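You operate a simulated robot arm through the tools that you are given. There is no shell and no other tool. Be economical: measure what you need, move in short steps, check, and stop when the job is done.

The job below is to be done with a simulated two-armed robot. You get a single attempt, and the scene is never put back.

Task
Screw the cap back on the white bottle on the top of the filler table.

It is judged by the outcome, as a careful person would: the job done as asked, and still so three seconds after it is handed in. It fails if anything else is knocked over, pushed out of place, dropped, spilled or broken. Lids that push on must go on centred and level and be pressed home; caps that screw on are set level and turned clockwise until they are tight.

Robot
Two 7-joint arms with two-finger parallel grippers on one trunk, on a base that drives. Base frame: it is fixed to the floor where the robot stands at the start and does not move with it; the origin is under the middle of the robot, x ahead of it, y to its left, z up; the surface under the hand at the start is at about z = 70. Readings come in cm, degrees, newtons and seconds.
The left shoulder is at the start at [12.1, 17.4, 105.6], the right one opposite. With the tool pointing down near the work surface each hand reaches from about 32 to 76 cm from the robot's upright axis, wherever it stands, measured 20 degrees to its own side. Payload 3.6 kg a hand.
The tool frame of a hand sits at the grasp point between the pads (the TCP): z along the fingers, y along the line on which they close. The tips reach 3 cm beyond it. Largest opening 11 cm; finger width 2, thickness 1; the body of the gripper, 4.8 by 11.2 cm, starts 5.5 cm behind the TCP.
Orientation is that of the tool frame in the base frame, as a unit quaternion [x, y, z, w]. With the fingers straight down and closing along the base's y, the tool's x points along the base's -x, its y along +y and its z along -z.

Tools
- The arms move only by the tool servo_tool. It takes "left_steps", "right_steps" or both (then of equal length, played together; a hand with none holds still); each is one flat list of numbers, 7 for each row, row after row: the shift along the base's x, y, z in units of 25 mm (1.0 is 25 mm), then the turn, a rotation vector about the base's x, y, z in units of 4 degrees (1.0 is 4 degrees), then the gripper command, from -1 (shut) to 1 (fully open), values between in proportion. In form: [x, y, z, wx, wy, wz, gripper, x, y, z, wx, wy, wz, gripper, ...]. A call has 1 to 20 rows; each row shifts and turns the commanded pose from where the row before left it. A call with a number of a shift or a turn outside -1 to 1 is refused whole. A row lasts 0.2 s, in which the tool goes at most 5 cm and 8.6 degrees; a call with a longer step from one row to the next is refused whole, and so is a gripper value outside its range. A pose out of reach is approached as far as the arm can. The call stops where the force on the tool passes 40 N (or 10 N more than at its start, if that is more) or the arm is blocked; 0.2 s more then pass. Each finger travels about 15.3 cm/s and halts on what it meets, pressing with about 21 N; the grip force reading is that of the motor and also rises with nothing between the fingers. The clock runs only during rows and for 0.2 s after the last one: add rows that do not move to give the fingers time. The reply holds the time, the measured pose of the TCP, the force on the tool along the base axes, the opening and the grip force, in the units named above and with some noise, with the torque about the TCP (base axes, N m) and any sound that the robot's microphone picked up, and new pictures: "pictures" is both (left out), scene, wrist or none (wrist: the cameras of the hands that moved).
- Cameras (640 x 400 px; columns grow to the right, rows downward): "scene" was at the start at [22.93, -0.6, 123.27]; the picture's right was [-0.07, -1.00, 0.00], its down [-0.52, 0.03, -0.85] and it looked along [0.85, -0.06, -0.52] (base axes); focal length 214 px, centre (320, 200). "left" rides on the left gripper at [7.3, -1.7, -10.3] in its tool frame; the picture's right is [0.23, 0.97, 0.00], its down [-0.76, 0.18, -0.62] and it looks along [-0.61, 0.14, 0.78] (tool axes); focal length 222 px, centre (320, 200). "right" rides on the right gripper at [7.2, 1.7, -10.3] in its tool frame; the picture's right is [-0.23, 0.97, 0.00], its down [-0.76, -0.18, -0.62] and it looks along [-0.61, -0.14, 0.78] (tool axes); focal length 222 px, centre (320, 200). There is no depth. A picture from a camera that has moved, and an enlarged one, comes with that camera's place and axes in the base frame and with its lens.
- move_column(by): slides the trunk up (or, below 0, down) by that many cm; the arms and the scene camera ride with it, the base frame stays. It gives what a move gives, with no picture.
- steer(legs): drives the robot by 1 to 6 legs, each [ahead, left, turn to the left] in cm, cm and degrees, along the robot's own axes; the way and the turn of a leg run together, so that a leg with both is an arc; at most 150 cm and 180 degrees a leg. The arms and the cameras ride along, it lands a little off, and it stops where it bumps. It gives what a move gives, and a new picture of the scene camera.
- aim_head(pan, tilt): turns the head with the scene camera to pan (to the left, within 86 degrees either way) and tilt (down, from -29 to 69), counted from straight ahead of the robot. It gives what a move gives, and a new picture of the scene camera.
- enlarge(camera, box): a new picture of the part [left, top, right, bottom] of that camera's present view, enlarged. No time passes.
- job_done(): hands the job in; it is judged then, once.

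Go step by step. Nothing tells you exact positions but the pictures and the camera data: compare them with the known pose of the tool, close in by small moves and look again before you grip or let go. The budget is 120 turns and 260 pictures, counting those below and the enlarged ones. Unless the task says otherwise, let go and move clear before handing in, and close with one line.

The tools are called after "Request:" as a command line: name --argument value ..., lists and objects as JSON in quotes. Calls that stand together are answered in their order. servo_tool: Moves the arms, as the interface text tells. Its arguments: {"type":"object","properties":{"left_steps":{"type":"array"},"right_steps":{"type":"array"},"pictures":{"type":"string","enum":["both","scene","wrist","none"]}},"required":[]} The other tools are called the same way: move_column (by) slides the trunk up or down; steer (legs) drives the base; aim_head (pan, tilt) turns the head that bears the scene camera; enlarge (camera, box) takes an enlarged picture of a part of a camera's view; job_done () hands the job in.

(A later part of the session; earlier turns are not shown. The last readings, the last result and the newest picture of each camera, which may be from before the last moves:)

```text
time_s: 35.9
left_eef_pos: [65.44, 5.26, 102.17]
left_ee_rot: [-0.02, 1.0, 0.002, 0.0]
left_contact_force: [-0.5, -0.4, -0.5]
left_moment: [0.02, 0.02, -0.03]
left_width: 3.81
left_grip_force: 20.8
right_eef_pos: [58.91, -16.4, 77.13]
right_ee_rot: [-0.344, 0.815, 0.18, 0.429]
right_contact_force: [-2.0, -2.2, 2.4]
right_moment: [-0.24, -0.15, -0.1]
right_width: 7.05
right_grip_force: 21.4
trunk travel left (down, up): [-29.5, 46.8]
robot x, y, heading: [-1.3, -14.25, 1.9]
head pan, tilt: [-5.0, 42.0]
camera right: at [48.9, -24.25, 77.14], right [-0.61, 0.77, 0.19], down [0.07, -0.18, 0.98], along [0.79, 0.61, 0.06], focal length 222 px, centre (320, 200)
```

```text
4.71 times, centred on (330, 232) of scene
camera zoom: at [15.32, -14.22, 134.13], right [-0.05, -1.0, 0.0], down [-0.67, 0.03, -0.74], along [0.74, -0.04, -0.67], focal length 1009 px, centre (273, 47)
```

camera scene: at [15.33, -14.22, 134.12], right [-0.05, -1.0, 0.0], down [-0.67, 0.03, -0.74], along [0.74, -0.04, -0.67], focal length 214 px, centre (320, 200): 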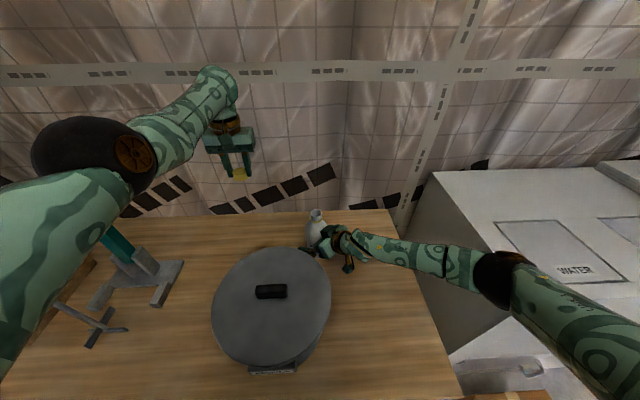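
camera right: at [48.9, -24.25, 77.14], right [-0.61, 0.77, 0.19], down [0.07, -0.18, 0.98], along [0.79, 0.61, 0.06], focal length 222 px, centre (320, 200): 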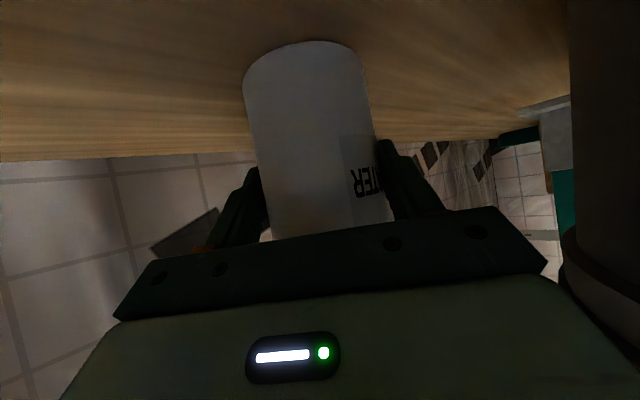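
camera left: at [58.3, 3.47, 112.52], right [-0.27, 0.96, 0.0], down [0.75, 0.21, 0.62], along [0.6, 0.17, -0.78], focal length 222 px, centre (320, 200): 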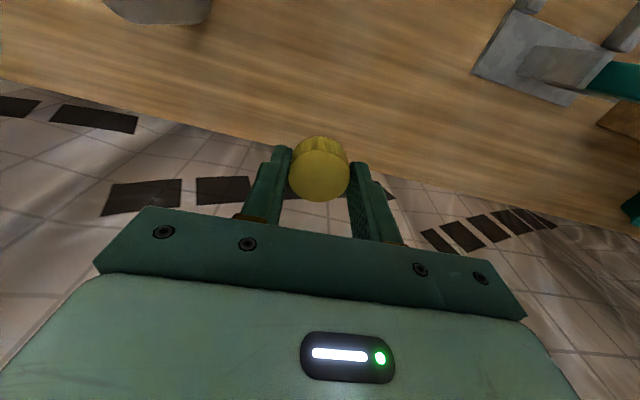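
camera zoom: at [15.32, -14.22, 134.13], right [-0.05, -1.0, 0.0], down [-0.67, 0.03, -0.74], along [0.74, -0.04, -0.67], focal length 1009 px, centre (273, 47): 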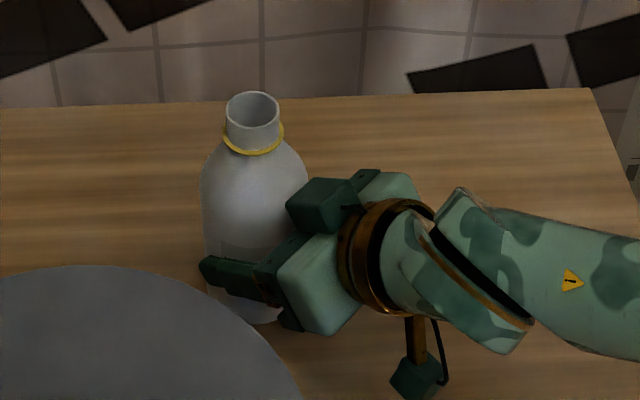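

The bottle is held firmly and upright, with its mouth centred at about (59.9, -15.4, 88.4). Now I'll carry the cap above it, pre-turning the left hand counter-clockwise to gain screwing travel.

Request:
servo_tool --left_steps '[-0.152, -0.552, 0, 0, 0, 1, -1, -0.152, -0.552, 0, 0, 0, 1, -1, -0.152, -0.552, 0, 0, 0, 1, -1, -0.152, -0.552, 0, 0, 0, 1, -1, -0.152, -0.552, 0, 0, 0, 1, -1, -0.152, -0.552, 0, 0, 0, 1, -1, -0.152, -0.552, 0, 0, 0, 1, -1, -0.152, -0.552, 0, 0, 0, 1, -1, -0.152, -0.552, 0, 0, 0, 1, -1, -0.152, -0.552, 0, 0, 0, 1, -1, -0.152, -0.552, 0, 0, 0, 1, -1, -0.152, -0.552, 0, 0, 0, 1, -1, -0.152, -0.552, 0, 0, 0, 1, -1, -0.152, -0.552, 0, 0, 0, 1, -1, -0.152, -0.552, 0, 0, 0, 1, -1, 0, 0, 0, 0, 0, 0, -1]'

```text
time_s: 39.2
left_eef_pos: [60.1, -15.31, 101.87]
left_ee_rot: [-0.517, 0.856, 0.0, -0.001]
left_contact_force: [0.2, 0.9, 0.5]
left_moment: [-0.05, -0.05, -0.02]
left_width: 3.83
left_grip_force: 21.1
left hand out of reach, approached as far as the arm can: row 2, 4, 14
right_eef_pos: [58.91, -16.4, 77.12]
right_ee_rot: [-0.345, 0.815, 0.181, 0.429]
right_contact_force: [0.1, 0.9, 0.9]
right_moment: [-0.06, -0.14, -0.03]
right_width: 7.06
right_grip_force: 21.2
trunk travel left (down, up): [-29.5, 46.8]
robot x, y, heading: [-0.88, -13.92, 2.2]
head pan, tilt: [-5.0, 42.0]
camera scene: at [15.32, -14.23, 134.13], right [-0.05, -1.0, 0.0], down [-0.67, 0.03, -0.74], along [0.74, -0.04, -0.67], focal length 214 px, centre (320, 200)
camera left: at [58.25, -22.41, 112.29], right [-0.97, 0.25, 0.0], down [0.2, 0.76, 0.62], along [0.16, 0.6, -0.78], focal length 222 px, centre (320, 200)
```

scene: 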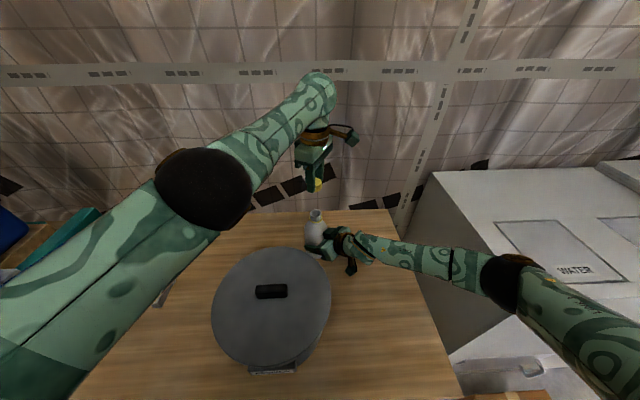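
left: 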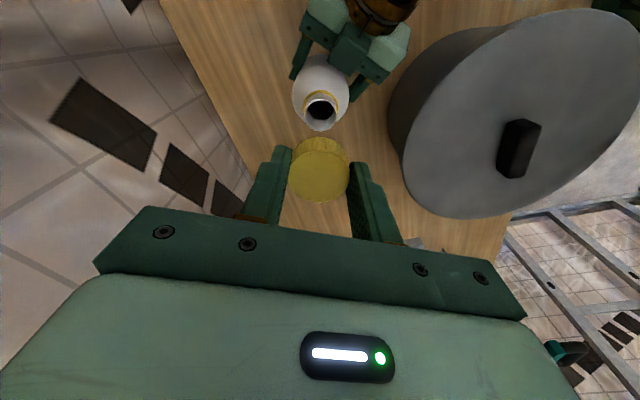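

The cap is right over the bottle and the view down is good. I'll turn a bit further and descend to just above the mouth for a fine check.

Request:
servo_tool --left_steps '[-0.015, -0.018, -0.37, 0, 0, 0.875, -1, -0.015, -0.018, -0.37, 0, 0, 0.875, -1, -0.015, -0.018, -0.37, 0, 0, 0.875, -1, -0.015, -0.018, -0.37, 0, 0, 0.875, -1, -0.015, -0.018, -0.37, 0, 0, 0.875, -1, -0.015, -0.018, -0.37, 0, 0, 0.875, -1, -0.015, -0.018, -0.37, 0, 0, 0.875, -1, -0.015, -0.018, -0.37, 0, 0, 0.875, -1, 0, 0, 0, 0, 0, 0, -1]' --pictures "wrist"

Request:
enlarge --camera "scene" --box '[280, 170, 360, 230]'

Request:
enlarge --camera "left" --box '[240, 80, 400, 220]'

```text
time_s: 41.2
left_eef_pos: [59.8, -15.53, 94.59]
left_ee_rot: [0.709, -0.705, -0.001, 0.001]
left_contact_force: [0.4, -0.6, 0.1]
left_moment: [0.02, 0.02, -0.04]
left_width: 3.81
left_grip_force: 20.7
right_eef_pos: [58.95, -16.34, 77.05]
right_ee_rot: [-0.344, 0.816, 0.18, 0.429]
right_contact_force: [-1.1, -2.3, 1.6]
right_moment: [-0.17, -0.07, -0.07]
right_width: 7.03
right_grip_force: 20.7
trunk travel left (down, up): [-29.5, 46.8]
robot x, y, heading: [-0.84, -14.22, 1.6]
head pan, tilt: [-5.0, 42.0]
camera left: at [61.62, -22.68, 104.97], right [-0.97, -0.23, 0.0], down [-0.18, 0.76, 0.62], along [-0.15, 0.61, -0.78], focal length 222 px, centre (320, 200)
```

left: 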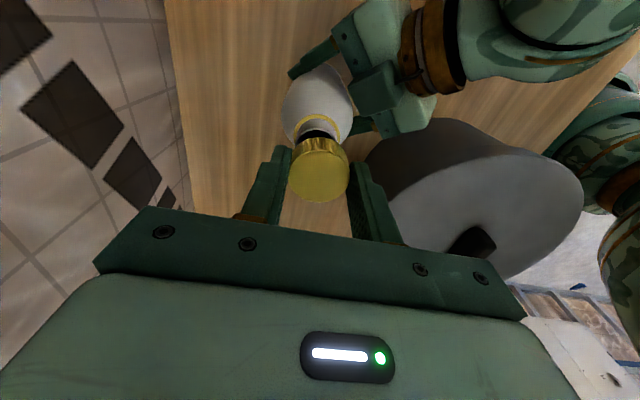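

```text
6.67 times, centred on (320, 200) of scene
camera zoom: at [15.32, -14.22, 134.13], right [-0.05, -1.0, 0.0], down [-0.67, 0.03, -0.74], along [0.74, -0.04, -0.67], focal length 1430 px, centre (320, 200)
```

zoom: 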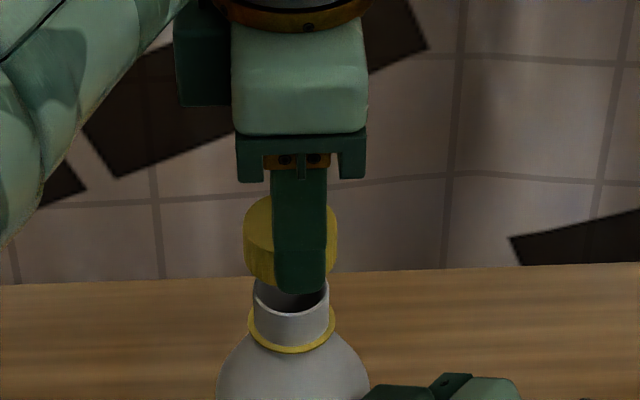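

```text
2.86 times, centred on (320, 150) of left
camera zoom: at [61.62, -22.68, 104.97], right [-0.97, -0.23, 0.0], down [-0.18, 0.76, 0.62], along [-0.15, 0.61, -0.78], focal length 635 px, centre (320, 343)
```

zoom: 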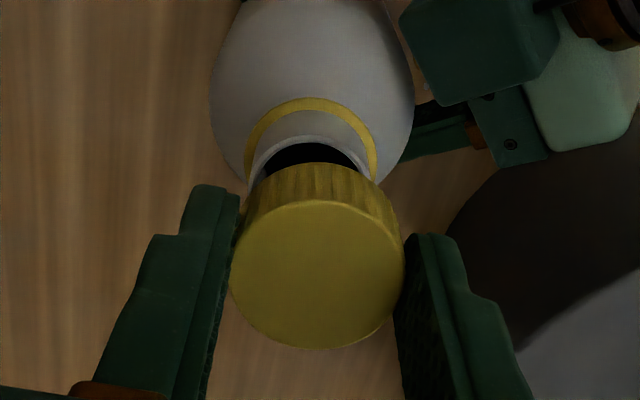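

In the views the cap is aligned in y and about 2 mm short in x. I'll correct that and lower slowly until it touches.

Request:
servo_tool --left_steps '[0.08, -0.01, 0, 0, 0, 0, -1, 0, 0, -0.12, 0, 0, 0, -1, 0, 0, -0.12, 0, 0, 0, -1, 0, 0, -0.12, 0, 0, 0, -1, 0, 0, -0.12, 0, 0, 0, -1, 0, 0, -0.12, 0, 0, 0, -1, 0, 0, -0.12, 0, 0, 0, -1, 0, 0, 0, 0, 0, 0, -1]' --pictures "none"

Request:
enlarge --camera "scene" --box '[280, 170, 360, 230]'

Request:
enlarge --camera "left" --box '[240, 80, 400, 220]'

```text
time_s: 43.0
left_eef_pos: [59.78, -15.63, 93.19]
left_ee_rot: [0.709, -0.705, -0.001, 0.001]
left_contact_force: [-0.2, -0.1, 0.0]
left_moment: [-0.03, -0.02, 0.0]
left_width: 3.82
left_grip_force: 20.9
left hand out of reach, approached as far as the arm can: row 2
right_eef_pos: [58.98, -16.38, 77.06]
right_ee_rot: [-0.344, 0.816, 0.18, 0.429]
right_contact_force: [2.1, 1.1, -0.2]
right_moment: [-0.01, -0.22, 0.05]
right_width: 7.04
right_grip_force: 21.0
trunk travel left (down, up): [-29.5, 46.8]
robot x, y, heading: [-0.48, -14.4, 1.9]
head pan, tilt: [-5.0, 42.0]
```

```text
6.67 times, centred on (320, 200) of scene
camera zoom: at [15.32, -14.22, 134.13], right [-0.05, -1.0, 0.0], down [-0.67, 0.03, -0.74], along [0.74, -0.04, -0.67], focal length 1430 px, centre (320, 200)
```

zoom: 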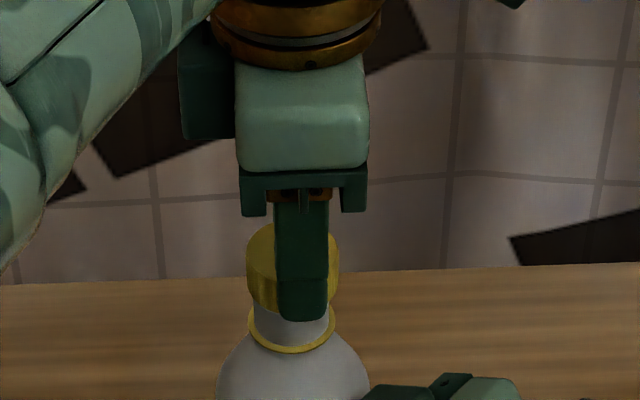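

```text
2.86 times, centred on (320, 150) of left
camera zoom: at [61.47, -22.75, 103.46], right [-0.97, -0.23, 0.0], down [-0.18, 0.76, 0.62], along [-0.15, 0.6, -0.78], focal length 635 px, centre (320, 343)
```

zoom: 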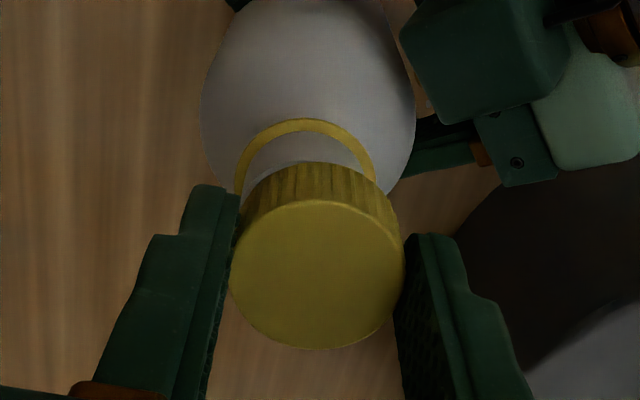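

The x shift wasn't reached, and the cap is still about 3.5 mm short in x. I'll retry that shift on its own.

Request:
servo_tool --left_steps '[0.07, 0.01, 0, 0, 0, 0, -1, 0.07, 0.01, 0, 0, 0, 0, -1, 0, 0, 0, 0, 0, 0, -1]' --pictures "none"

Request:
enlarge --camera "left" --box '[240, 80, 400, 220]'

```text
time_s: 43.9
left_eef_pos: [59.7, -15.48, 93.04]
left_ee_rot: [0.71, -0.705, -0.002, 0.001]
left_contact_force: [0.3, -0.8, -0.4]
left_moment: [0.04, -0.01, 0.0]
left_width: 3.8
left_grip_force: 20.9
left hand out of reach, approached as far as the arm can: row 2
right_eef_pos: [58.91, -16.37, 77.23]
right_ee_rot: [-0.344, 0.815, 0.181, 0.429]
right_contact_force: [0.8, 1.1, -0.3]
right_moment: [-0.04, -0.21, 0.03]
right_width: 7.03
right_grip_force: 21.5
trunk travel left (down, up): [-29.5, 46.8]
robot x, y, heading: [-0.94, -14.06, 1.9]
head pan, tilt: [-5.0, 42.0]
```

```text
2.86 times, centred on (320, 150) of left
camera zoom: at [61.49, -22.64, 103.44], right [-0.97, -0.23, 0.0], down [-0.18, 0.76, 0.62], along [-0.15, 0.61, -0.78], focal length 635 px, centre (320, 343)
```

zoom: 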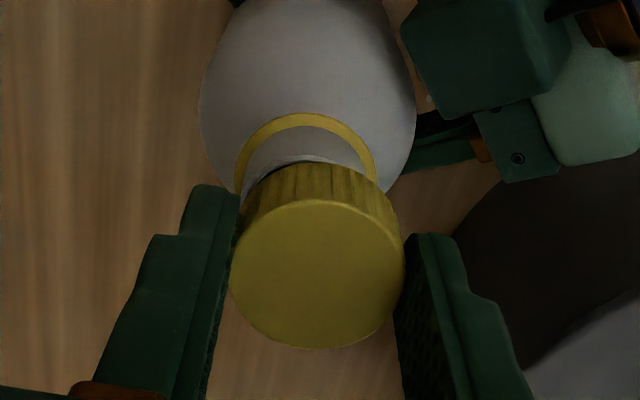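

The arm is at a limit in this turned pose. I'll turn back about 24° and try the shift again.

Request:
servo_tool --left_steps '[0, 0, 0, 0, 0, -1, -1, 0, 0, 0, 0, 0, -1, -1, 0, 0, 0, 0, 0, -1, -1, 0, 0, 0, 0, 0, -1, -1, 0.03, 0, 0, 0, 0, -1, -1, 0.03, 0, 0, 0, 0, -1, -1, 0, 0, 0, 0, 0, 0, -1]' --pictures "none"

Request:
enlarge --camera "left" --box '[240, 80, 400, 220]'

Request:
enlarge --camera "scene" --box '[280, 170, 360, 230]'

```text
time_s: 45.5
left_eef_pos: [59.69, -15.61, 93.06]
left_ee_rot: [-0.546, 0.838, 0.001, -0.002]
left_contact_force: [0.9, 0.3, -1.0]
left_moment: [0.04, 0.02, -0.01]
left_width: 3.82
left_grip_force: 20.7
right_eef_pos: [58.96, -16.39, 77.03]
right_ee_rot: [-0.344, 0.815, 0.181, 0.43]
right_contact_force: [-2.3, -0.9, 2.4]
right_moment: [-0.15, -0.11, -0.12]
right_width: 7.06
right_grip_force: 20.8
trunk travel left (down, up): [-29.5, 46.8]
robot x, y, heading: [-0.91, -14.34, 2.2]
head pan, tilt: [-5.0, 42.0]
```

```text
2.86 times, centred on (320, 150) of left
camera zoom: at [58.44, -22.66, 103.4], right [-0.98, 0.18, 0.0], down [0.14, 0.77, 0.62], along [0.11, 0.61, -0.78], focal length 635 px, centre (320, 343)
```

zoom: 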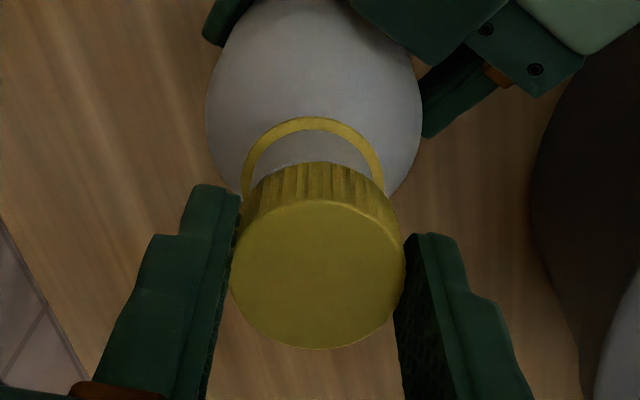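

```text
6.67 times, centred on (320, 200) of scene
camera zoom: at [15.32, -14.22, 134.13], right [-0.05, -1.0, 0.0], down [-0.67, 0.03, -0.74], along [0.74, -0.04, -0.67], focal length 1430 px, centre (320, 200)
```

zoom: 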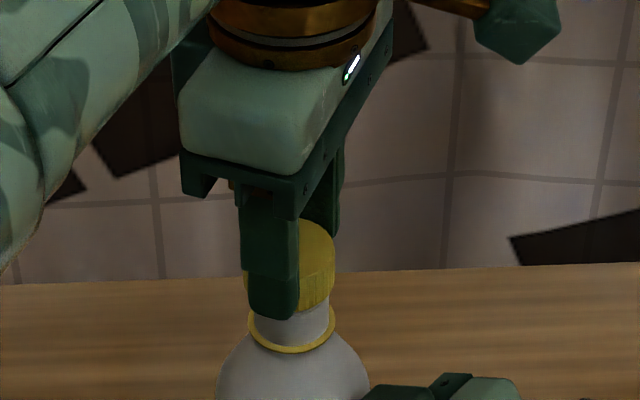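

At 66° yaw the arm reaches fine, and the cap is now within about 1.5 mm. A small correction, then I'll lower it in fine steps onto the mouth.

Request:
servo_tool --left_steps '[0.06, -0.03, 0, 0, 0, 0, -1, 0, 0, -0.06, 0, 0, 0, -1, 0, 0, -0.06, 0, 0, 0, -1, 0, 0, -0.06, 0, 0, 0, -1, 0, 0, -0.06, 0, 0, 0, -1, 0, 0, -0.06, 0, 0, 0, -1, 0, 0, -0.06, 0, 0, 0, -1, 0, 0, 0, 0, 0, 0, -1]' --pictures "none"

Request:
enlarge --camera "scene" --box '[280, 170, 360, 230]'

```text
time_s: 47.2
left_eef_pos: [59.68, -15.41, 92.26]
left_ee_rot: [-0.547, 0.837, 0.0, 0.0]
left_contact_force: [-2.4, -1.4, 8.2]
left_moment: [-0.04, -0.01, -0.01]
left_width: 3.81
left_grip_force: 21.1
left hand out of reach, approached as far as the arm can: row 2
right_eef_pos: [58.96, -16.36, 77.06]
right_ee_rot: [-0.344, 0.816, 0.18, 0.428]
right_contact_force: [6.1, 2.2, 0.1]
right_moment: [0.16, -0.11, 0.04]
right_width: 7.03
right_grip_force: 20.6
trunk travel left (down, up): [-29.5, 46.8]
robot x, y, heading: [-0.87, -14.07, 1.9]
head pan, tilt: [-5.0, 42.0]
```

```text
6.67 times, centred on (320, 200) of scene
camera zoom: at [15.29, -14.21, 134.14], right [-0.05, -1.0, 0.0], down [-0.67, 0.03, -0.74], along [0.74, -0.04, -0.67], focal length 1430 px, centre (320, 200)
```

zoom: 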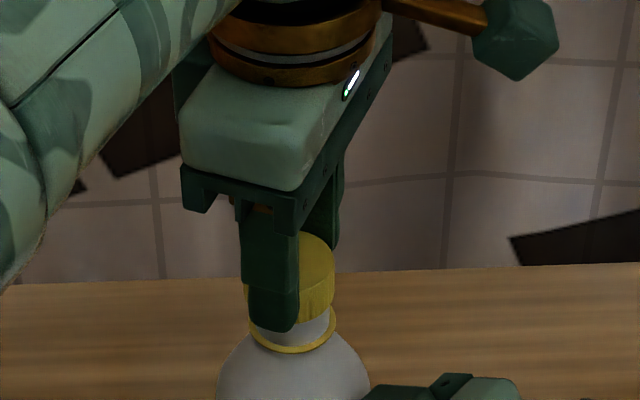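

The cap touches, but the arm is at its forward reach limit here. I'll lift slightly and slide the held bottle 2 cm toward me, moving the cap with it, to get working room.

Request:
servo_tool --left_steps '[0, 0, 0.2, 0, 0, 0, -1, 0, 0, 0.2, 0, 0, 0, -1, 0, 0, 0, 0, 0, 0, -1, -0.1, 0, 0, 0, 0, 0, -1, -0.1, 0, 0, 0, 0, 0, -1, -0.1, 0, 0, 0, 0, 0, -1, -0.1, 0, 0, 0, 0, 0, -1, -0.1, 0, 0, 0, 0, 0, -1, -0.1, 0, 0, 0, 0, 0, -1, -0.1, 0, 0, 0, 0, 0, -1, 0, 0, 0, 0, 0, 0, -1]' --right_steps '[0, 0, 0, 0, 0, 0, -1, 0, 0, 0, 0, 0, 0, -1, 0, 0, 0, 0, 0, 0, -1, -0.12, 0, 0, 0, 0, 0, -1, -0.12, 0, 0, 0, 0, 0, -1, -0.12, 0, 0, 0, 0, 0, -1, -0.12, 0, 0, 0, 0, 0, -1, -0.12, 0, 0, 0, 0, 0, -1, -0.12, 0, 0, 0, 0, 0, -1, -0.12, 0, 0, 0, 0, 0, -1, 0, 0, 0, 0, 0, 0, -1]' --pictures "scene"

Request:
enlarge --camera "scene" --box '[280, 180, 360, 240]'

Request:
enlarge --camera "left" --box '[240, 80, 400, 220]'

```text
time_s: 49.6
left_eef_pos: [58.14, -15.45, 93.21]
left_ee_rot: [-0.546, 0.838, 0.001, -0.001]
left_contact_force: [0.0, 0.1, -0.4]
left_moment: [0.02, -0.02, 0.01]
left_width: 3.78
left_grip_force: 20.5
right_eef_pos: [56.84, -16.38, 77.15]
right_ee_rot: [-0.345, 0.815, 0.181, 0.428]
right_contact_force: [-0.9, -1.5, 0.5]
right_moment: [-0.15, -0.1, -0.07]
right_width: 7.05
right_grip_force: 20.9
trunk travel left (down, up): [-29.5, 46.8]
robot x, y, heading: [-0.96, -14.15, 2.0]
head pan, tilt: [-5.0, 42.0]
camera scene: at [15.33, -14.22, 134.13], right [-0.05, -1.0, 0.0], down [-0.67, 0.03, -0.74], along [0.74, -0.04, -0.67], focal length 214 px, centre (320, 200)
```

scene: 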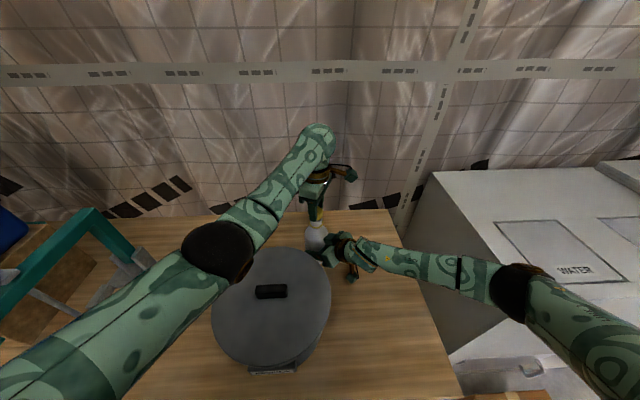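

```text
6.67 times, centred on (320, 210) of scene
camera zoom: at [15.33, -14.22, 134.13], right [-0.05, -1.0, 0.0], down [-0.67, 0.03, -0.74], along [0.74, -0.04, -0.67], focal length 1430 px, centre (320, 133)
```

zoom: 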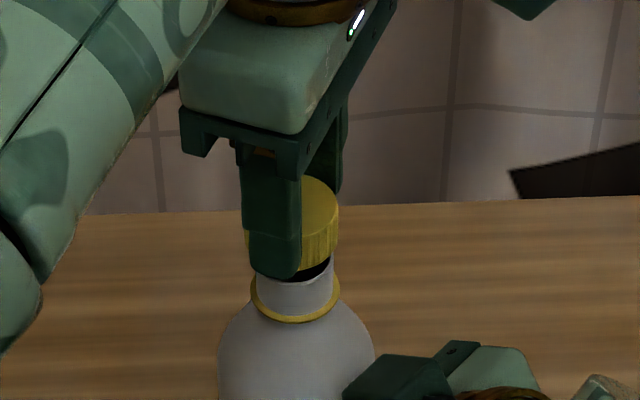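

```text
2.86 times, centred on (320, 150) of left
camera zoom: at [56.72, -22.71, 103.69], right [-0.98, 0.18, 0.0], down [0.15, 0.77, 0.62], along [0.11, 0.61, -0.78], focal length 635 px, centre (320, 343)
```

zoom: 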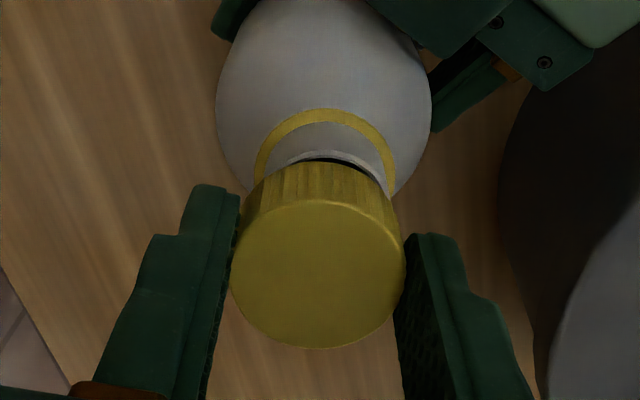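

The bottle slid 2 cm and stayed upright. I'll fine-align (x -2 mm, y -1 mm), then lower to contact.

Request:
servo_tool --left_steps '[-0.09, -0.04, 0, 0, 0, 0, -1, 0, 0, -0.08, 0, 0, 0, -1, 0, 0, -0.08, 0, 0, 0, -1, 0, 0, -0.08, 0, 0, 0, -1, 0, 0, -0.04, 0, 0, 0, -1, 0, 0, 0, 0, 0, 0, -1]' --pictures "none"

Request:
enlarge --camera "scene" --box '[280, 180, 360, 240]'

Request:
enlarge --camera "left" --box '[240, 80, 400, 220]'

```text
time_s: 51.0
left_eef_pos: [57.84, -15.49, 92.54]
left_ee_rot: [-0.547, 0.837, 0.002, -0.001]
left_contact_force: [0.4, 0.2, 1.0]
left_moment: [-0.08, -0.01, 0.03]
left_width: 3.8
left_grip_force: 21.4
right_eef_pos: [56.79, -16.3, 77.14]
right_ee_rot: [-0.345, 0.815, 0.181, 0.428]
right_contact_force: [1.3, 1.6, -0.6]
right_moment: [-0.05, -0.12, 0.0]
right_width: 7.04
right_grip_force: 20.9
trunk travel left (down, up): [-29.5, 46.8]
robot x, y, heading: [-0.78, -14.1, 2.0]
head pan, tilt: [-5.0, 42.0]
```

```text
6.67 times, centred on (320, 210) of scene
camera zoom: at [15.34, -14.22, 134.12], right [-0.05, -1.0, 0.0], down [-0.67, 0.03, -0.74], along [0.74, -0.04, -0.67], focal length 1430 px, centre (320, 133)
```

zoom: 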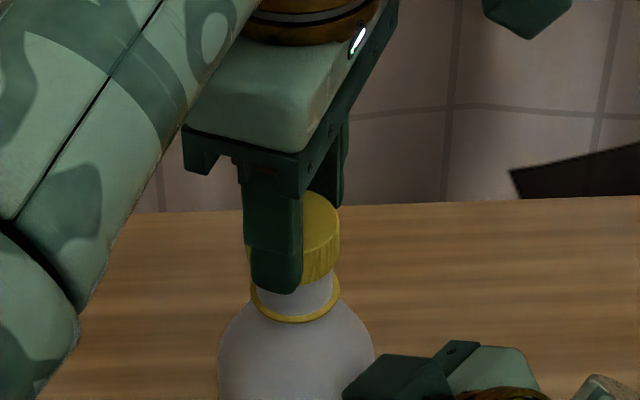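

```text
2.86 times, centred on (320, 150) of left
camera zoom: at [56.57, -22.74, 102.94], right [-0.98, 0.18, 0.0], down [0.15, 0.77, 0.62], along [0.11, 0.61, -0.78], focal length 635 px, centre (320, 343)
```

zoom: 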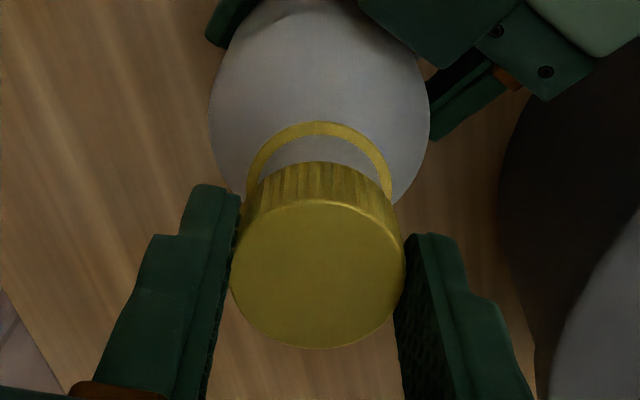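

Alignment is within about 1 mm. I'll lower to light contact and then begin turning clockwise with slight downward feed.

Request:
servo_tool --left_steps '[0, -0.02, -0.08, 0, 0, 0, -1, 0, 0, -0.06, 0, 0, 0, -1, 0, 0, 0, 0, 0, 0, -1]' --pictures "none"

Request:
servo_tool --left_steps '[0, 0, -0.01, 0, 0, -1, -1, 0, 0, -0.01, 0, 0, -1, -1, 0, 0, -0.01, 0, 0, -1, -1, 0, 0, -0.01, 0, 0, -1, -1, 0, 0, -0.01, 0, 0, -1, -1, 0, 0, 0, 0, 0, 0, -1]' --pictures "none"

Request:
enlarge --camera "scene" --box '[280, 180, 360, 240]'

```text
time_s: 51.9
left_eef_pos: [57.89, -15.53, 92.27]
left_ee_rot: [-0.546, 0.838, 0.001, -0.001]
left_contact_force: [0.0, -0.2, 0.4]
left_moment: [-0.07, -0.01, 0.02]
left_width: 3.8
left_grip_force: 20.8
right_eef_pos: [56.78, -16.39, 77.07]
right_ee_rot: [-0.344, 0.815, 0.181, 0.429]
right_contact_force: [1.2, 1.5, -0.1]
right_moment: [-0.02, -0.05, 0.07]
right_width: 7.02
right_grip_force: 20.9
trunk travel left (down, up): [-29.5, 46.8]
robot x, y, heading: [-0.94, -14.11, 1.8]
head pan, tilt: [-5.0, 42.0]
```

```text
time_s: 53.2
left_eef_pos: [57.98, -15.69, 92.11]
left_ee_rot: [-0.393, 0.92, 0.001, -0.001]
left_contact_force: [-5.3, -1.2, -1.2]
left_moment: [-0.02, 0.14, 0.04]
left_width: 3.82
left_grip_force: 20.6
right_eef_pos: [56.85, -16.46, 77.13]
right_ee_rot: [-0.343, 0.816, 0.18, 0.429]
right_contact_force: [4.0, -0.1, 0.2]
right_moment: [-0.23, 0.56, -0.11]
right_width: 7.04
right_grip_force: 20.8
trunk travel left (down, up): [-29.5, 46.8]
robot x, y, heading: [-1.0, -14.41, 2.0]
head pan, tilt: [-5.0, 42.0]
```

```text
6.67 times, centred on (320, 210) of scene
camera zoom: at [15.35, -14.22, 134.12], right [-0.05, -1.0, 0.0], down [-0.67, 0.03, -0.74], along [0.74, -0.04, -0.67], focal length 1430 px, centre (320, 133)
```

zoom: 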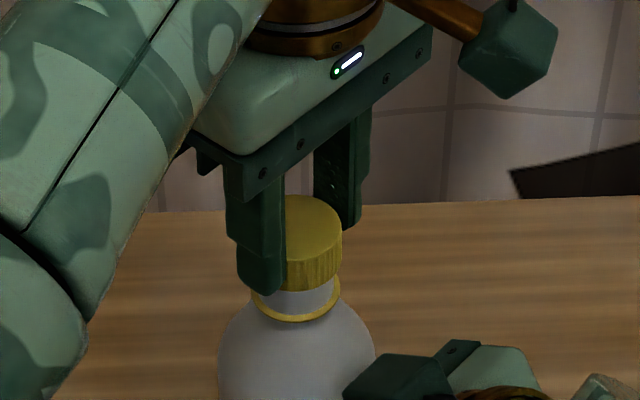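

There's a small sideways force in x, so the cap is rubbing on the neck. I'll ease it -1.5 mm in x and +1 mm in y, then press lightly.

Request:
servo_tool --left_steps '[-0.06, 0.05, 0, 0, 0, 0, -1, 0, 0, 0, 0, 0, 0, -1, 0, 0, -0.04, 0, 0, 0, -1, 0, 0, -0.04, 0, 0, 0, -1, 0, 0, 0, 0, 0, 0, -1]' --pictures "none"

Request:
enlarge --camera "left" --box '[240, 80, 400, 220]'

```text
time_s: 54.5
left_eef_pos: [57.73, -15.43, 91.98]
left_ee_rot: [-0.393, 0.92, 0.002, 0.0]
left_contact_force: [0.9, 0.9, 1.4]
left_moment: [-0.05, -0.05, 0.02]
left_width: 3.82
left_grip_force: 21.4
right_eef_pos: [56.8, -16.51, 77.15]
right_ee_rot: [-0.344, 0.815, 0.181, 0.43]
right_contact_force: [0.4, 0.9, -0.4]
right_moment: [-0.05, -0.22, 0.0]
right_width: 7.03
right_grip_force: 21.1
trunk travel left (down, up): [-29.5, 46.8]
robot x, y, heading: [-1.19, -14.18, 2.0]
head pan, tilt: [-5.0, 42.0]
```

```text
2.86 times, centred on (320, 150) of left
camera zoom: at [53.92, -21.77, 102.33], right [-0.86, 0.51, 0.0], down [0.4, 0.67, 0.62], along [0.32, 0.54, -0.78], focal length 635 px, centre (320, 343)
```

zoom: 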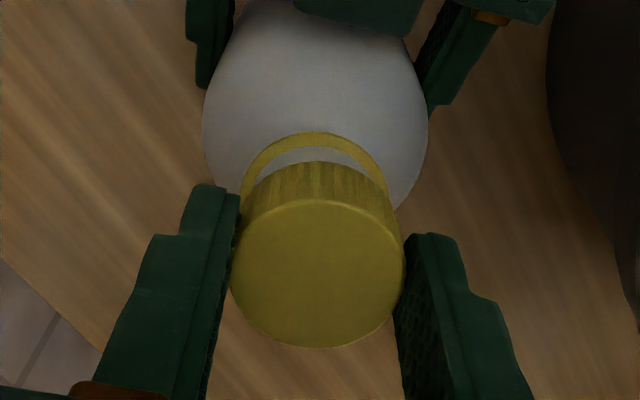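

Forces are back near zero and the cap is centred. Lowering further in small steps to find axial contact.

Request:
servo_tool --left_steps '[0, 0, -0.05, 0, 0, 0, -1, 0, 0, -0.05, 0, 0, 0, -1, 0, 0, -0.05, 0, 0, 0, -1, 0, 0, 0, 0, 0, 0, -1]' --pictures "none"

Request:
enlarge --camera "scene" --box '[280, 180, 360, 240]'

```text
time_s: 55.5
left_eef_pos: [57.61, -15.43, 91.5]
left_ee_rot: [-0.392, 0.92, 0.002, -0.001]
left_contact_force: [1.2, -0.6, -1.4]
left_moment: [0.02, -0.02, -0.02]
left_width: 3.82
left_grip_force: 21.4
right_eef_pos: [56.78, -16.41, 77.13]
right_ee_rot: [-0.344, 0.816, 0.18, 0.429]
right_contact_force: [-2.9, -0.4, 1.1]
right_moment: [-0.15, -0.21, 0.02]
right_width: 7.03
right_grip_force: 21.2
trunk travel left (down, up): [-29.5, 46.8]
robot x, y, heading: [-0.99, -14.13, 2.1]
head pan, tilt: [-5.0, 42.0]
```

```text
6.67 times, centred on (320, 210) of scene
camera zoom: at [15.34, -14.22, 134.12], right [-0.05, -1.0, 0.0], down [-0.67, 0.03, -0.74], along [0.74, -0.04, -0.67], focal length 1430 px, centre (320, 133)
```

zoom: 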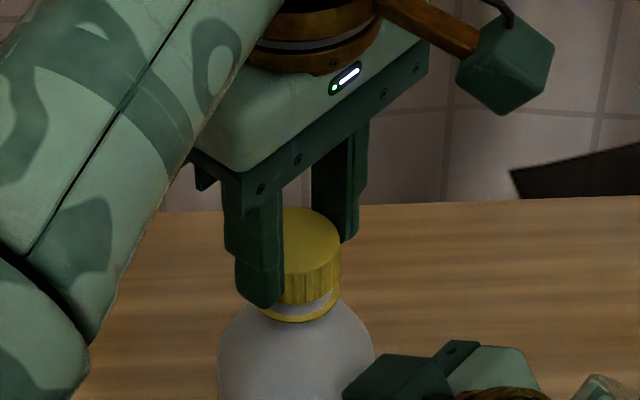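

The cap is now sliding down over the neck. I'll keep lowering until I feel the thread.

Request:
servo_tool --left_steps '[0.01, 0, -0.05, 0, 0, 0, -1, 0.01, 0, -0.05, 0, 0, 0, -1, 0, 0, -0.05, 0, 0, 0, -1, 0, 0, -0.05, 0, 0, 0, -1, 0, 0, 0, 0, 0, 0, -1]' --pictures "none"

```text
time_s: 56.6
left_eef_pos: [57.66, -15.36, 91.13]
left_ee_rot: [-0.392, 0.92, 0.001, 0.0]
left_contact_force: [5.6, -2.1, -0.6]
left_moment: [-0.05, -0.2, -0.03]
left_width: 3.79
left_grip_force: 20.8
right_eef_pos: [56.77, -16.3, 77.02]
right_ee_rot: [-0.344, 0.815, 0.181, 0.429]
right_contact_force: [-5.8, 1.5, 0.2]
right_moment: [-0.28, -0.55, 0.04]
right_width: 7.02
right_grip_force: 20.9
trunk travel left (down, up): [-29.5, 46.8]
robot x, y, heading: [-0.97, -14.02, 2.2]
head pan, tilt: [-5.0, 42.0]
```

The cap is pressed sideways by the neck in +x, so I'll relax it that way and continue down.

Request:
servo_tool --left_steps '[0.06, -0.03, 0, 0, 0, 0, -1, 0, 0, 0, 0, 0, 0, -1, 0, 0, -0.04, 0, 0, 0, -1, 0, 0, -0.04, 0, 0, 0, -1, 0, 0, 0, 0, 0, 0, -1]' --pictures "none"

Request:
enlarge --camera "scene" --box '[280, 180, 360, 240]'

```text
time_s: 57.9
left_eef_pos: [57.83, -15.7, 91.06]
left_ee_rot: [-0.392, 0.92, 0.001, 0.0]
left_contact_force: [-10.7, 0.5, 15.3]
left_moment: [0.02, 0.39, 0.02]
left_width: 3.8
left_grip_force: 20.7
right_eef_pos: [56.85, -16.6, 77.11]
right_ee_rot: [-0.344, 0.815, 0.18, 0.43]
right_contact_force: [13.5, -0.5, -4.8]
right_moment: [-0.09, 0.65, -0.22]
right_width: 7.04
right_grip_force: 21.1
trunk travel left (down, up): [-29.5, 46.8]
robot x, y, heading: [-1.27, -13.96, 2.1]
head pan, tilt: [-5.0, 42.0]
```

```text
6.67 times, centred on (320, 210) of scene
camera zoom: at [15.29, -14.22, 134.14], right [-0.05, -1.0, 0.0], down [-0.67, 0.03, -0.74], along [0.74, -0.04, -0.67], focal length 1430 px, centre (320, 133)
```

zoom: 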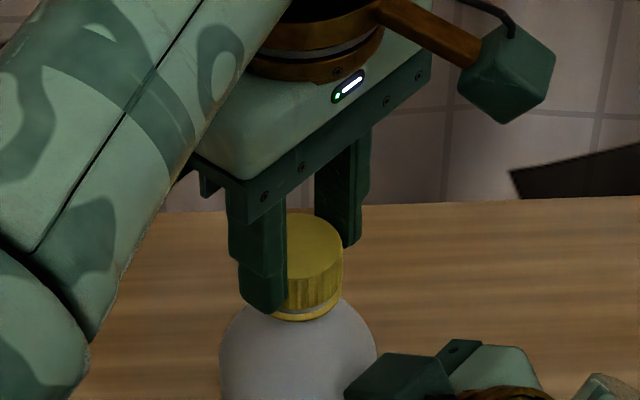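

Now there's axial contact (15 N): the thread. I'll relax the side load and turn clockwise.

Request:
servo_tool --left_steps '[-0.05, 0.05, 0, 0, 0, 0, -1, 0, 0, 0, 0, 0, -1, -1, 0, 0.005, -0.005, 0, 0, -1, -1, 0, 0.005, -0.005, 0, 0, -1, -1, 0, 0.005, -0.005, 0, 0, -1, -1, 0, 0.005, -0.005, 0, 0, -1, -1, 0, 0.005, -0.005, 0, 0, -1, -1, 0, 0.005, -0.005, 0, 0, -1, -1, 0, 0.005, -0.005, 0, 0, -1, -1, 0, 0.005, -0.005, 0, 0, -1, -1, 0, 0.005, -0.005, 0, 0, -1, -1, 0, 0, 0, 0, 0, 0, -1]' --pictures "none"

Request:
enlarge --camera "scene" --box '[280, 180, 360, 240]'

```text
time_s: 60.5
left_eef_pos: [57.7, -15.38, 90.74]
left_ee_rot: [-0.054, 0.999, 0.002, 0.0]
left_contact_force: [1.5, 3.7, 15.9]
left_moment: [0.02, -0.33, 0.03]
left_width: 3.81
left_grip_force: 21.1
right_eef_pos: [56.78, -16.42, 77.13]
right_ee_rot: [-0.344, 0.815, 0.18, 0.43]
right_contact_force: [2.6, -3.0, -2.0]
right_moment: [0.29, -0.47, -0.14]
right_width: 7.05
right_grip_force: 20.8
trunk travel left (down, up): [-29.5, 46.8]
robot x, y, heading: [-1.23, -14.02, 2.2]
head pan, tilt: [-5.0, 42.0]
```

```text
6.67 times, centred on (320, 210) of scene
camera zoom: at [15.24, -14.26, 134.14], right [-0.05, -1.0, 0.0], down [-0.67, 0.03, -0.74], along [0.74, -0.04, -0.67], focal length 1430 px, centre (320, 133)
```

zoom: 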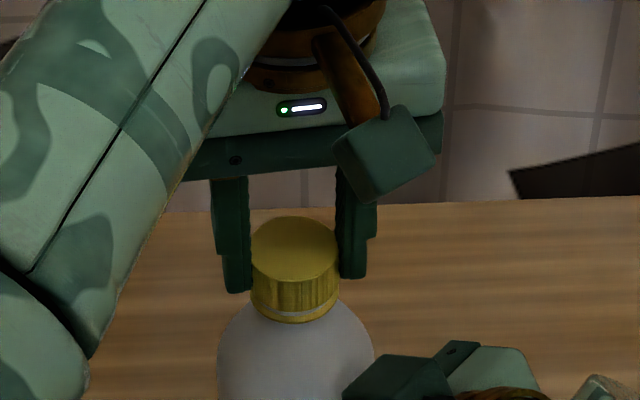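

The cap is centred and going down. I'll keep turning clockwise as far as the wrist allows.

Request:
servo_tool --left_steps '[0, 0.003, -0.003, 0, 0, -1, -1, 0, 0.003, -0.003, 0, 0, -1, -1, 0, 0.003, -0.003, 0, 0, -1, -1, 0, 0.003, -0.003, 0, 0, -1, -1, 0, 0.003, -0.003, 0, 0, -1, -1, 0, 0.003, -0.003, 0, 0, -1, -1, 0, 0.003, -0.003, 0, 0, -1, -1, 0, 0.003, -0.003, 0, 0, -1, -1, 0, 0.003, -0.003, 0, 0, -1, -1, 0, 0.003, -0.003, 0, 0, -1, -1, 0, 0.003, -0.003, 0, 0, -1, -1, 0, 0.003, -0.003, 0, 0, -1, -1, 0, 0.003, -0.003, 0, 0, -1, -1, 0, 0.003, -0.003, 0, 0, -1, -1, 0, 0, 0, 0, 0, 0, -1]' --pictures "none"

Request:
enlarge --camera "scene" --box '[280, 180, 360, 240]'

```text
time_s: 63.6
left_eef_pos: [57.76, -15.23, 90.61]
left_ee_rot: [0.421, 0.907, 0.001, 0.001]
left_contact_force: [1.6, 9.2, 13.1]
left_moment: [0.23, -0.03, 0.04]
left_width: 3.82
left_grip_force: 21.0
right_eef_pos: [56.68, -16.46, 77.13]
right_ee_rot: [-0.344, 0.815, 0.18, 0.43]
right_contact_force: [-6.7, -12.1, 0.5]
right_moment: [0.01, 0.18, -0.21]
right_width: 7.03
right_grip_force: 20.7
trunk travel left (down, up): [-29.5, 46.8]
robot x, y, heading: [-0.65, -13.99, 1.8]
head pan, tilt: [-5.0, 42.0]
```

```text
6.67 times, centred on (320, 210) of scene
camera zoom: at [15.21, -14.24, 134.15], right [-0.05, -1.0, 0.0], down [-0.67, 0.03, -0.74], along [0.74, -0.04, -0.67], focal length 1430 px, centre (320, 133)
```

zoom: 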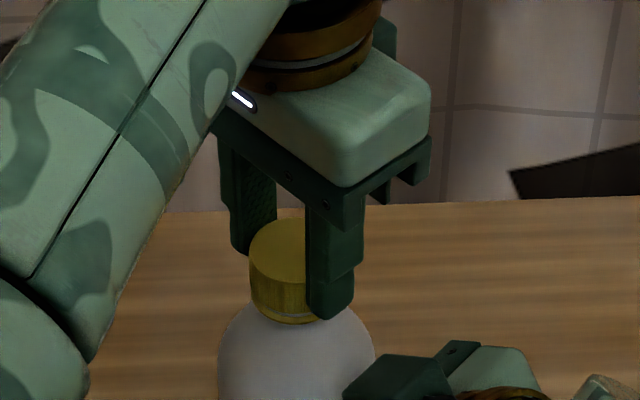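

Good progress. I'll relax the side load (+y) and continue turning.

Request:
servo_tool --left_steps '[0, 0.05, 0, 0, 0, 0, -1, 0.004, 0.003, -0.003, 0, 0, -1, -1, 0.004, 0.003, -0.003, 0, 0, -1, -1, 0.004, 0.003, -0.003, 0, 0, -1, -1, 0.004, 0.003, -0.003, 0, 0, -1, -1, 0.004, 0.003, -0.003, 0, 0, -1, -1, 0.004, 0.003, -0.003, 0, 0, -1, -1, 0.004, 0.003, -0.003, 0, 0, -1, -1, 0.004, 0.003, -0.003, 0, 0, -1, -1, 0.004, 0.003, -0.003, 0, 0, -1, -1, 0.004, 0.003, -0.003, 0, 0, -1, -1, 0, 0, 0, 0, 0, 0, -1]' --pictures "none"

Request:
enlarge --camera "scene" --box '[280, 180, 360, 240]'

```text
time_s: 66.2
left_eef_pos: [57.9, -15.06, 90.53]
left_ee_rot: [0.706, 0.709, 0.002, 0.002]
left_contact_force: [4.7, -2.9, 17.0]
left_moment: [-0.14, -0.12, 0.01]
left_width: 3.8
left_grip_force: 20.7
right_eef_pos: [56.77, -16.52, 77.12]
right_ee_rot: [-0.345, 0.815, 0.181, 0.429]
right_contact_force: [-3.9, 2.3, -0.4]
right_moment: [-0.56, -0.1, 0.11]
right_width: 7.03
right_grip_force: 21.1
trunk travel left (down, up): [-29.5, 46.8]
robot x, y, heading: [-0.84, -14.21, 1.8]
head pan, tilt: [-5.0, 42.0]
```

```text
6.67 times, centred on (320, 210) of scene
camera zoom: at [15.24, -14.23, 134.14], right [-0.05, -1.0, 0.0], down [-0.67, 0.03, -0.74], along [0.74, -0.04, -0.67], focal length 1430 px, centre (320, 133)
```

zoom: 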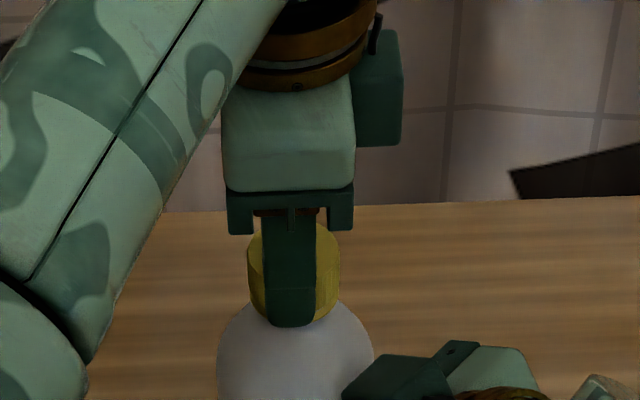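

Still within reach at -90°. Continuing another 48°.

Request:
servo_tool --left_steps '[0.03, -0.01, 0, 0, 0, -1, -1, 0.005, 0, -0.003, 0, 0, -1, -1, 0.005, 0, -0.003, 0, 0, -1, -1, 0.005, 0, -0.003, 0, 0, -1, -1, 0.005, 0, -0.003, 0, 0, -1, -1, 0.005, 0, -0.003, 0, 0, -1, -1, 0.005, 0, -0.003, 0, 0, -1, -1, 0.005, 0, -0.003, 0, 0, -1, -1, 0.005, 0, -0.003, 0, 0, -1, -1, 0.005, 0, -0.003, 0, 0, -1, -1, 0.005, 0, -0.003, 0, 0, -1, -1, 0.005, 0, -0.003, 0, 0, -1, -1, 0, 0, 0, 0, 0, 0, -1]' --pictures "none"

Request:
enlarge --camera "scene" --box '[280, 180, 360, 240]'

```text
time_s: 69.0
left_eef_pos: [57.98, -14.98, 90.47]
left_ee_rot: [0.933, 0.36, 0.001, 0.002]
left_contact_force: [2.8, -12.1, 20.8]
left_moment: [-0.46, 0.04, 0.03]
left_width: 3.81
left_grip_force: 20.8
right_eef_pos: [56.72, -16.36, 77.2]
right_ee_rot: [-0.345, 0.815, 0.181, 0.429]
right_contact_force: [-0.7, 11.4, -2.9]
right_moment: [-0.72, -0.2, 0.05]
right_width: 7.05
right_grip_force: 21.0
trunk travel left (down, up): [-29.5, 46.8]
robot x, y, heading: [-0.56, -14.24, 1.9]
head pan, tilt: [-5.0, 42.0]
```

```text
6.67 times, centred on (320, 210) of scene
camera zoom: at [15.23, -14.23, 134.15], right [-0.05, -1.0, 0.0], down [-0.67, 0.03, -0.74], along [0.74, -0.04, -0.67], focal length 1430 px, centre (320, 133)
```

zoom: 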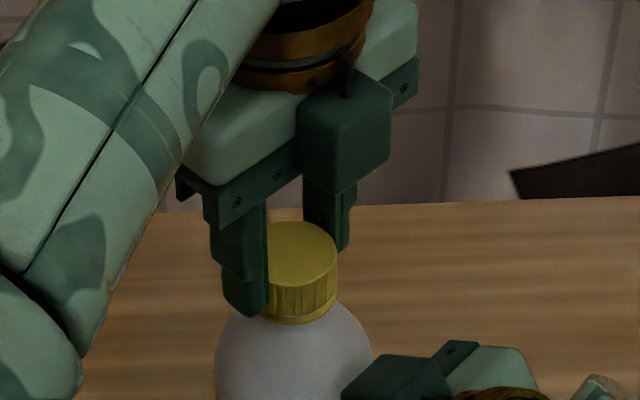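

Now at -138°. I'll relax the side load (-y) and keep turning until torque rises or the wrist ends.

Request:
servo_tool --left_steps '[0.01, -0.06, 0, 0, 0, 0, -1, 0.003, -0.003, -0.003, 0, 0, -1, -1, 0.003, -0.003, -0.003, 0, 0, -1, -1, 0.003, -0.003, -0.003, 0, 0, -1, -1, 0.003, -0.003, -0.003, 0, 0, -1, -1, 0.003, -0.003, -0.003, 0, 0, -1, -1, 0.003, -0.003, -0.003, 0, 0, -1, -1, 0.003, -0.003, -0.003, 0, 0, -1, -1, 0.003, -0.003, -0.003, 0, 0, -1, -1, 0.003, -0.003, -0.003, 0, 0, -1, -1, 0.003, -0.003, -0.003, 0, 0, -1, -1, 0, 0, 0, 0, 0, 0, -1]' --pictures "none"

Request:
enlarge --camera "scene" --box '[280, 180, 360, 240]'

```text
time_s: 71.7
left_eef_pos: [58.17, -15.31, 90.42]
left_ee_rot: [1.0, 0.019, 0.001, 0.002]
left_contact_force: [-1.8, -1.7, 14.9]
left_moment: [0.02, 0.13, -0.01]
left_width: 3.79
left_grip_force: 20.9
right_eef_pos: [56.72, -16.54, 77.14]
right_ee_rot: [-0.344, 0.816, 0.18, 0.429]
right_contact_force: [-3.6, 3.6, -0.3]
right_moment: [0.0, 0.77, 0.07]
right_width: 7.04
right_grip_force: 21.2
trunk travel left (down, up): [-29.5, 46.8]
robot x, y, heading: [-0.82, -14.19, 1.8]
head pan, tilt: [-5.0, 42.0]
```

```text
6.67 times, centred on (320, 210) of scene
camera zoom: at [15.18, -14.2, 134.15], right [-0.05, -1.0, 0.0], down [-0.67, 0.03, -0.74], along [0.74, -0.04, -0.67], focal length 1430 px, centre (320, 133)
```

zoom: 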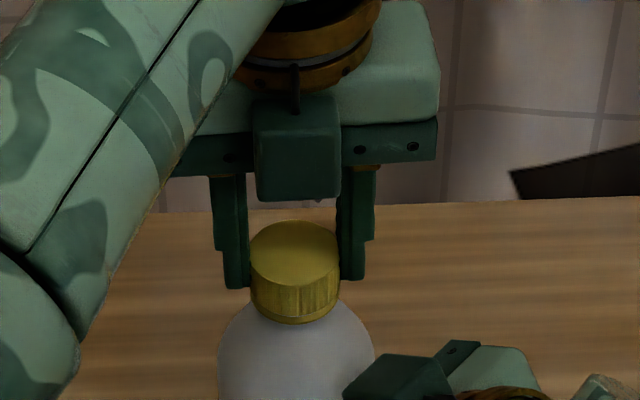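

The cap is level and nearly on the ring, with no tightening torque yet. Continuing to turn.

Request:
servo_tool --left_steps '[0, 0, 0, 0, 0, -1, -1, 0, -0.004, -0.003, 0, 0, -1, -1, 0, -0.004, -0.003, 0, 0, -1, -1, 0, -0.004, -0.003, 0, 0, -1, -1, 0, -0.004, -0.003, 0, 0, -1, -1, 0, -0.004, -0.003, 0, 0, -1, -1, 0, -0.004, -0.003, 0, 0, -1, -1, 0, -0.004, -0.003, 0, 0, -1, -1, 0, -0.004, -0.003, 0, 0, -1, -1, 0, -0.004, -0.003, 0, 0, -1, -1, 0, 0, 0, 0, 0, 0, -1]' --pictures "none"

Request:
enlarge --camera "scene" --box '[280, 180, 360, 240]'

```text
time_s: 74.0
left_eef_pos: [58.07, -15.41, 90.13]
left_ee_rot: [0.946, -0.324, 0.0, 0.002]
left_contact_force: [-1.9, -7.6, 18.0]
left_moment: [-0.13, 0.04, -0.03]
left_width: 3.82
left_grip_force: 20.9
right_eef_pos: [56.83, -16.4, 77.19]
right_ee_rot: [-0.344, 0.815, 0.18, 0.43]
right_contact_force: [2.4, 6.7, -0.3]
right_moment: [-0.19, 0.03, 0.11]
right_width: 7.02
right_grip_force: 21.1
trunk travel left (down, up): [-29.5, 46.8]
robot x, y, heading: [-0.86, -14.41, 1.8]
head pan, tilt: [-5.0, 42.0]
```

```text
6.67 times, centred on (320, 210) of scene
camera zoom: at [15.21, -14.23, 134.15], right [-0.05, -1.0, 0.0], down [-0.67, 0.03, -0.74], along [0.74, -0.04, -0.67], focal length 1430 px, centre (320, 133)
```

zoom: 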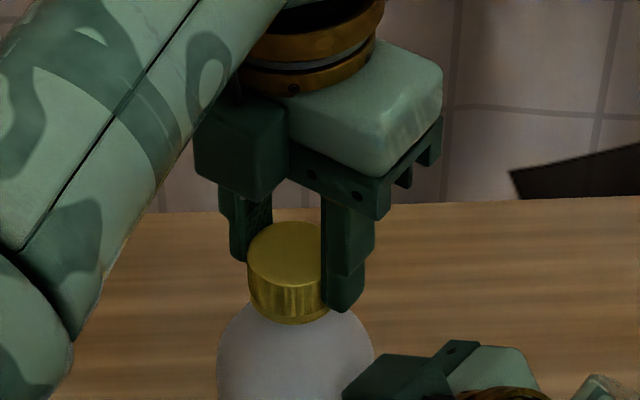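

-218° now, z still falling. Continuing.

Request:
servo_tool --left_steps '[0, -0.035, 0, 0, 0, -1, -1, -0.003, -0.003, -0.003, 0, 0, -1, -1, -0.003, -0.003, -0.003, 0, 0, -1, -1, -0.003, -0.003, -0.003, 0, 0, -1, -1, -0.003, -0.003, -0.003, 0, 0, -1, -1, -0.003, -0.003, -0.003, 0, 0, -1, -1, -0.003, -0.003, -0.003, 0, 0, -1, -1, -0.003, -0.003, -0.003, 0, 0, -1, -1, -0.003, -0.003, -0.003, 0, 0, -1, -1, -0.003, -0.003, -0.003, 0, 0, -1, -1, 0, 0, 0, 0, 0, 0, -1]' --pictures "none"

Request:
enlarge --camera "scene" --box '[280, 180, 360, 240]'

```text
time_s: 76.5
left_eef_pos: [57.69, -13.63, 89.84]
left_ee_rot: [0.805, -0.593, 0.006, 0.001]
left_contact_force: [2.8, -11.9, 22.1]
left_moment: [-0.29, 0.07, -0.02]
left_width: 3.83
left_grip_force: 21.5
left hand out of reach, approached as far as the arm can: row 8, 9, 10
right_eef_pos: [56.64, -16.21, 77.39]
right_ee_rot: [-0.346, 0.813, 0.183, 0.43]
right_contact_force: [-2.1, 19.2, 3.4]
right_moment: [0.14, -0.63, 0.23]
right_width: 7.17
right_grip_force: 21.0
trunk travel left (down, up): [-29.5, 46.8]
robot x, y, heading: [-0.91, -14.05, 2.1]
head pan, tilt: [-5.0, 42.0]
```

```text
6.67 times, centred on (320, 210) of scene
camera zoom: at [15.1, -14.18, 134.18], right [-0.05, -1.0, 0.0], down [-0.67, 0.03, -0.74], along [0.74, -0.04, -0.67], focal length 1430 px, centre (320, 133)
```

zoom: 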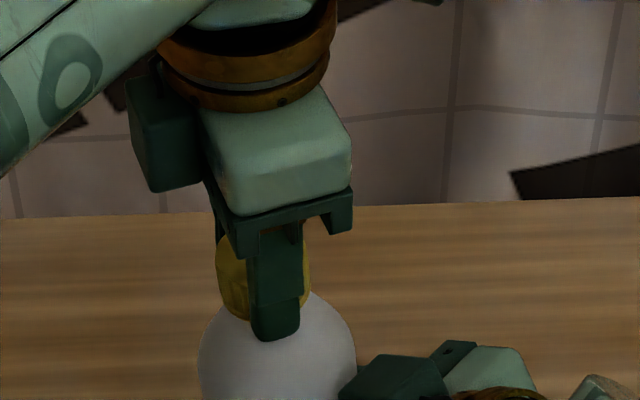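

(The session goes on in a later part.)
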